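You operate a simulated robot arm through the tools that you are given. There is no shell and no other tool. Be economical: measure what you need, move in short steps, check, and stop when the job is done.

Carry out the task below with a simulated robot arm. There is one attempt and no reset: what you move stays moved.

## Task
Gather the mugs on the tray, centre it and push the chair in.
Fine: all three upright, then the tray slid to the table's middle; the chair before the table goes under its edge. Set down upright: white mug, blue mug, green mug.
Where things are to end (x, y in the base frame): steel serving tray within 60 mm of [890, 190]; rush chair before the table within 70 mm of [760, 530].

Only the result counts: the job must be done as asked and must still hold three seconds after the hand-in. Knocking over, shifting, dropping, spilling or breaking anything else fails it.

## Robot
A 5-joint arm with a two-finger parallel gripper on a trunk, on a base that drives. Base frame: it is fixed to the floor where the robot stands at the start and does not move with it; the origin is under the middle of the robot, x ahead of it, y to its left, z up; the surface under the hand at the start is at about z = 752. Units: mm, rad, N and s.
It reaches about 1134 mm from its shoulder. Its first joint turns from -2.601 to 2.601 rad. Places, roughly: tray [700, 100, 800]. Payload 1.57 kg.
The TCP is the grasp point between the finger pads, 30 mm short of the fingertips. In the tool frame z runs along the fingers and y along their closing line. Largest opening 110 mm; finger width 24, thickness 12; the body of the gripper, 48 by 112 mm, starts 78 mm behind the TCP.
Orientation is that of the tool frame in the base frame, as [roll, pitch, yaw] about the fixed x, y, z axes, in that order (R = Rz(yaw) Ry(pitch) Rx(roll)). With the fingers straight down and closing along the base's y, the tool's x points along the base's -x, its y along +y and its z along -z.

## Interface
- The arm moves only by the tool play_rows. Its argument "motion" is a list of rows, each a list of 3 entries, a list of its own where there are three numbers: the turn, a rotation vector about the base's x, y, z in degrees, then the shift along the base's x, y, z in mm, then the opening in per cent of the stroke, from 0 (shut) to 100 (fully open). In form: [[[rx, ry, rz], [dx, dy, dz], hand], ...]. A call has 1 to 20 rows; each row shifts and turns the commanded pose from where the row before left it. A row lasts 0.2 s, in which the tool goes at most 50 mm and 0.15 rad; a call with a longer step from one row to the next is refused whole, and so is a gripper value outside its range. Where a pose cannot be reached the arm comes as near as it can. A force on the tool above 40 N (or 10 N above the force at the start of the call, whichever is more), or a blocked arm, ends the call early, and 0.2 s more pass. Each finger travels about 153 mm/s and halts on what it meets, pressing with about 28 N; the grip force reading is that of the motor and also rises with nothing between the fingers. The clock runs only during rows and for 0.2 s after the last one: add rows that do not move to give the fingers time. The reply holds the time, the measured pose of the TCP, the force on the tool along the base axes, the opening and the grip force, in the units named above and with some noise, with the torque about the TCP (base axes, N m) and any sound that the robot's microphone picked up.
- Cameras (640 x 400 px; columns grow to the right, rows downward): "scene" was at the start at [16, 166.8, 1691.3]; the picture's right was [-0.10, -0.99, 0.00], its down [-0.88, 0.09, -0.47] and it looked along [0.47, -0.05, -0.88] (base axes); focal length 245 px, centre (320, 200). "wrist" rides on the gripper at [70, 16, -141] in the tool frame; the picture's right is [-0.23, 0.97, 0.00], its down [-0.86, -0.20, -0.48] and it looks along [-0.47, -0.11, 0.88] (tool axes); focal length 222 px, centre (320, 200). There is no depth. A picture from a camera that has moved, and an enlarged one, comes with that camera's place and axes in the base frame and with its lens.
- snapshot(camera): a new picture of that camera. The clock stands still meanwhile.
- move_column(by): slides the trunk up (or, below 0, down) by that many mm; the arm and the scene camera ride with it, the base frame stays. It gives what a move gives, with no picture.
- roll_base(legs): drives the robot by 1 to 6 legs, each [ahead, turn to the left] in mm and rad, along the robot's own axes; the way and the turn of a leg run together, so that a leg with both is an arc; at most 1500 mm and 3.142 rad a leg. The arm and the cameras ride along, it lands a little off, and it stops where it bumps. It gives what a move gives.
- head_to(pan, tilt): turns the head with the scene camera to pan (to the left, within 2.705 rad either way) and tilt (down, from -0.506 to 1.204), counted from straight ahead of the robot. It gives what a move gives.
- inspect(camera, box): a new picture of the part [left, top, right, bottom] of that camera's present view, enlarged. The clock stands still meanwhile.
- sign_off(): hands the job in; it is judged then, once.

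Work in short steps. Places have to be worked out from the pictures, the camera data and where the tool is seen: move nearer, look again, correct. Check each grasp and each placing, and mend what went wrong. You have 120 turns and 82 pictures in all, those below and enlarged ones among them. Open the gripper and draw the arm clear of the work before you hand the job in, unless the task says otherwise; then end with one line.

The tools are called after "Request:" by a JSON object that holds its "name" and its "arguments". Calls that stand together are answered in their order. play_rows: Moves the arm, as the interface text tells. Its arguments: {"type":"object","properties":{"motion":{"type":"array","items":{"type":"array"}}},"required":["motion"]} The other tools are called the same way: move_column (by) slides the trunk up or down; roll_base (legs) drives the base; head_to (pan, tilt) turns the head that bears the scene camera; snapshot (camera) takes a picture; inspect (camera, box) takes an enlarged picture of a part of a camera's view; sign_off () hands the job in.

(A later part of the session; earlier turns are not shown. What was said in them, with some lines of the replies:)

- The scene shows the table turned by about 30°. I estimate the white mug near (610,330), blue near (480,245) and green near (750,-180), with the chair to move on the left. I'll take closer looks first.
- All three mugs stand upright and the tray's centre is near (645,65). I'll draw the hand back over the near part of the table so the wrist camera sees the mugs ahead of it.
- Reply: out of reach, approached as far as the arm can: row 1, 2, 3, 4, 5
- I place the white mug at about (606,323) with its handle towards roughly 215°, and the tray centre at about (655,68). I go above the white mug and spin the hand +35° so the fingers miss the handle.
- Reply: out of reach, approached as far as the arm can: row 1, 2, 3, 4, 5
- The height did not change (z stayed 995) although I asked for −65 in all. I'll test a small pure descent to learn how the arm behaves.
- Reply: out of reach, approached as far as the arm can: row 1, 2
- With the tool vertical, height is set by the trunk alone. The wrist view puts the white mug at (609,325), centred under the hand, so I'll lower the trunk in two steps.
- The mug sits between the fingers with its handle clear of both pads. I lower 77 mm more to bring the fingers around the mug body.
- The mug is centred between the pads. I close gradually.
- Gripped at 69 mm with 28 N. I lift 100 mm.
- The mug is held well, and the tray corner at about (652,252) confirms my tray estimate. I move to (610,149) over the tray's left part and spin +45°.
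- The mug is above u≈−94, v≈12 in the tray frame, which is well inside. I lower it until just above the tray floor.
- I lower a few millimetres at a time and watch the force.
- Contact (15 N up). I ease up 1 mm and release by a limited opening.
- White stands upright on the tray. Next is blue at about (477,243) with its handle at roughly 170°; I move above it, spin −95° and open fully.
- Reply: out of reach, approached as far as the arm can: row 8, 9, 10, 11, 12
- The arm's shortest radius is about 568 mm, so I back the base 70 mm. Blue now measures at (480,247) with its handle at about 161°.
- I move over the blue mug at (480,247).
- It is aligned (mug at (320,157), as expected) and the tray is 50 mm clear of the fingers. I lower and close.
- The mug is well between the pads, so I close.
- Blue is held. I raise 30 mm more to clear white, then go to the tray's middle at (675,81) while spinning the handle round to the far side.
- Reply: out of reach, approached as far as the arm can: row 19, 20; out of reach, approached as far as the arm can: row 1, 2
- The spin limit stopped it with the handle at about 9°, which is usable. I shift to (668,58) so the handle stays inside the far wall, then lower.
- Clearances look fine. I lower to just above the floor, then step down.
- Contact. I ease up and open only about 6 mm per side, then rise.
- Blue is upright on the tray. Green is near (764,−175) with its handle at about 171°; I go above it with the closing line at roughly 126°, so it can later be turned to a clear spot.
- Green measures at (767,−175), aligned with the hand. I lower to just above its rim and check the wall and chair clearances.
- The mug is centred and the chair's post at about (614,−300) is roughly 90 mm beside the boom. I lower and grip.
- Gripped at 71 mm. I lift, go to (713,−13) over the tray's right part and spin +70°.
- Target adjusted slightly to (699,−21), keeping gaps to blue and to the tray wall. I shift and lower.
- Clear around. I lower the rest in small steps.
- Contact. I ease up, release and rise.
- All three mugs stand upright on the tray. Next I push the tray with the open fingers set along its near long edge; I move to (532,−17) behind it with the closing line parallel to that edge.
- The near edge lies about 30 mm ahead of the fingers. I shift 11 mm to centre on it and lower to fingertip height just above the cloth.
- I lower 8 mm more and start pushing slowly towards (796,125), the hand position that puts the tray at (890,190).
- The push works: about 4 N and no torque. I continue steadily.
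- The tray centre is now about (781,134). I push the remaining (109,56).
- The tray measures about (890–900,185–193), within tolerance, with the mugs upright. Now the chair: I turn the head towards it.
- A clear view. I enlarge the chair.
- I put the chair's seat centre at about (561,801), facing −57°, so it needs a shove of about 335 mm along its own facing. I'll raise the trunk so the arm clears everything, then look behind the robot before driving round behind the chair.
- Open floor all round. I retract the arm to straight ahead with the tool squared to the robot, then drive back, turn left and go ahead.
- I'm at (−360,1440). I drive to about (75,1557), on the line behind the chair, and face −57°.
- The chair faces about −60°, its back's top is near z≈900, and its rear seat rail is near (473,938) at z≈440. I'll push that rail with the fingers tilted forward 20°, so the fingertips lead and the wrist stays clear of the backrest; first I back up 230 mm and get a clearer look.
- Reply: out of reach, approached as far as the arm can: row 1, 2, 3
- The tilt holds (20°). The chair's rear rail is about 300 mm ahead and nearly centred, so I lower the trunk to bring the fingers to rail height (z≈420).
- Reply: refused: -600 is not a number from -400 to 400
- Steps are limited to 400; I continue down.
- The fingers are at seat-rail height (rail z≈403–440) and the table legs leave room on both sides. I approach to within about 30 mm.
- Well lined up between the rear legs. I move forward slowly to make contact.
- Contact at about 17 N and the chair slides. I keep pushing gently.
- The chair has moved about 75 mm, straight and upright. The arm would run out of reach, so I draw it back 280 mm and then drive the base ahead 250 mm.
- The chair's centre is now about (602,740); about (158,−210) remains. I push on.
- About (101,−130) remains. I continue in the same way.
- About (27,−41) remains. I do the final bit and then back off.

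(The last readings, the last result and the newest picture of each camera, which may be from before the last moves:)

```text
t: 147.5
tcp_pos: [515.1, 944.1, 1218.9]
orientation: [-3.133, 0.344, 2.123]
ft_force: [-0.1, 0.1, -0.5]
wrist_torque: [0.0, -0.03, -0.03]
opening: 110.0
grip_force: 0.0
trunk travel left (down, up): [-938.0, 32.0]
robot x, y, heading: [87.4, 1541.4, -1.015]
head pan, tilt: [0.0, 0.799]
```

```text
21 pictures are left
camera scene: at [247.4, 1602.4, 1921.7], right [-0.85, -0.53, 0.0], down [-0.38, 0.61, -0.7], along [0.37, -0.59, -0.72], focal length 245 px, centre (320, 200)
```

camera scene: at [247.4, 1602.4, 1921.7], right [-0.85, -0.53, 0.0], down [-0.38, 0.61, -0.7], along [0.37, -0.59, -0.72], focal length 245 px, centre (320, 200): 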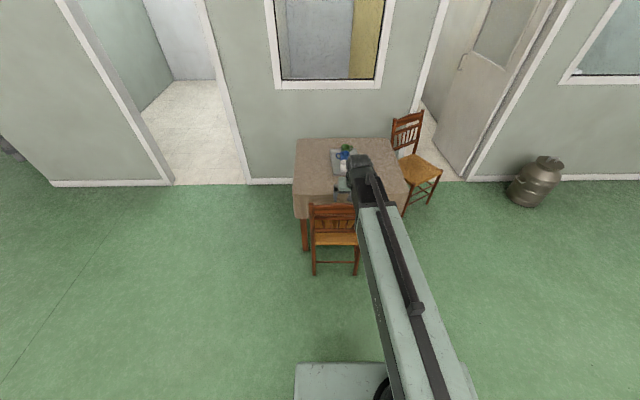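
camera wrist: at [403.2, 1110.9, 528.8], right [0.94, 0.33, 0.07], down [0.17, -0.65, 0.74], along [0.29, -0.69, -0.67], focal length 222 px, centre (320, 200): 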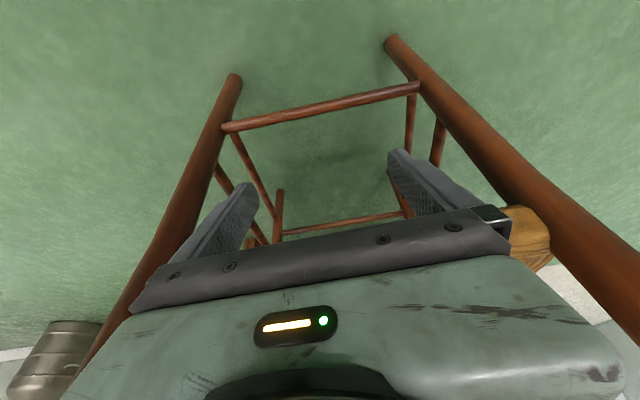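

The chair stands under the table's edge. I retract the arm aside and take a close look to verify.

Request:
{"name": "play_rows", "arguments": {"motion": [[[0, 0, 0], [-40, 10, 0], 100], [[0, 0, 0], [-45, 10, 0], 100], [[0, 0, 0], [-45, 10, 0], 100], [[0, 0, 0], [-45, 10, 0], 100], [[0, 0, 0], [-45, 10, 0], 100], [[0, 0, 0], [-45, 10, 0], 100], [[0, 0, 0], [0, 0, 0], 100]]}}

Request:
{"name": "inspect", "arguments": {"camera": "scene", "box": [270, 120, 450, 290]}}

```text
t: 149.1
tcp_pos: [278.8, 923.1, 1219.3]
orientation: [-3.136, 0.345, 2.124]
ft_force: [-0.6, 0.8, -0.1]
wrist_torque: [-0.03, -0.02, 0.03]
opening: 109.8
grip_force: 0.2
out of reach, approached as far as the arm can: row 3, 4, 5, 6
trunk travel left (down, up): [-938.0, 32.0]
robot x, y, heading: [84.6, 1545.0, -1.009]
head pan, tilt: [0.0, 0.799]
```

```text
2.35 times, centred on (360, 205) of scene
camera zoom: at [247.5, 1602.3, 1921.7], right [-0.85, -0.53, 0.0], down [-0.38, 0.61, -0.7], along [0.37, -0.59, -0.72], focal length 577 px, centre (226, 188)
```

zoom: 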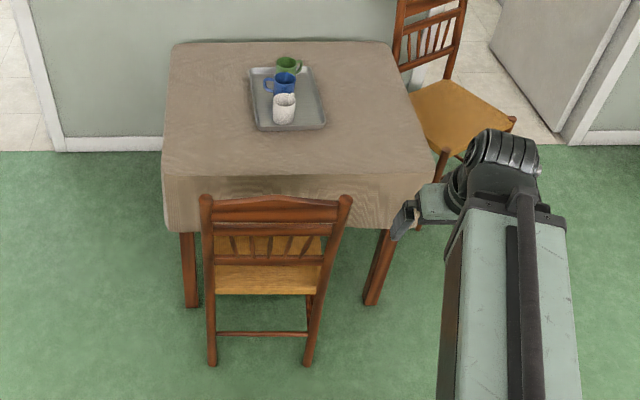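

The rear feet measure at (816,794) and (521,616), which puts the chair's centre near (762,535); the tray reads about (896,196). One close look at the mugs before handing in.

Request:
{"name": "inspect", "arguments": {"camera": "scene", "box": [320, 135, 380, 180]}}

```text
8.89 times, centred on (350, 158) of scene
camera zoom: at [247.5, 1602.3, 1921.7], right [-0.85, -0.53, 0.0], down [-0.38, 0.61, -0.7], along [0.37, -0.59, -0.72], focal length 2181 px, centre (53, 578)
```

zoom: 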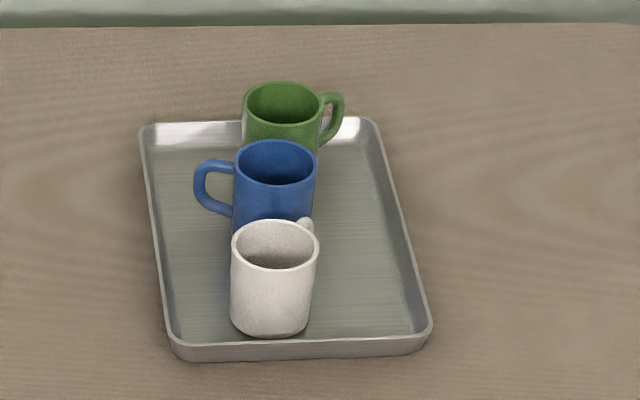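

All three mugs stand upright on the tray, the tray and chair are in place, and the open hand is clear, so I hand in.

Request:
{"name": "sign_off", "arguments": {}}

```text
The job is handed in.
```

The white, blue and green mugs stand upright on the tray, the tray is centred at about (896, 196), and the chair is under the table's edge at about (762, 535); the job is handed in.
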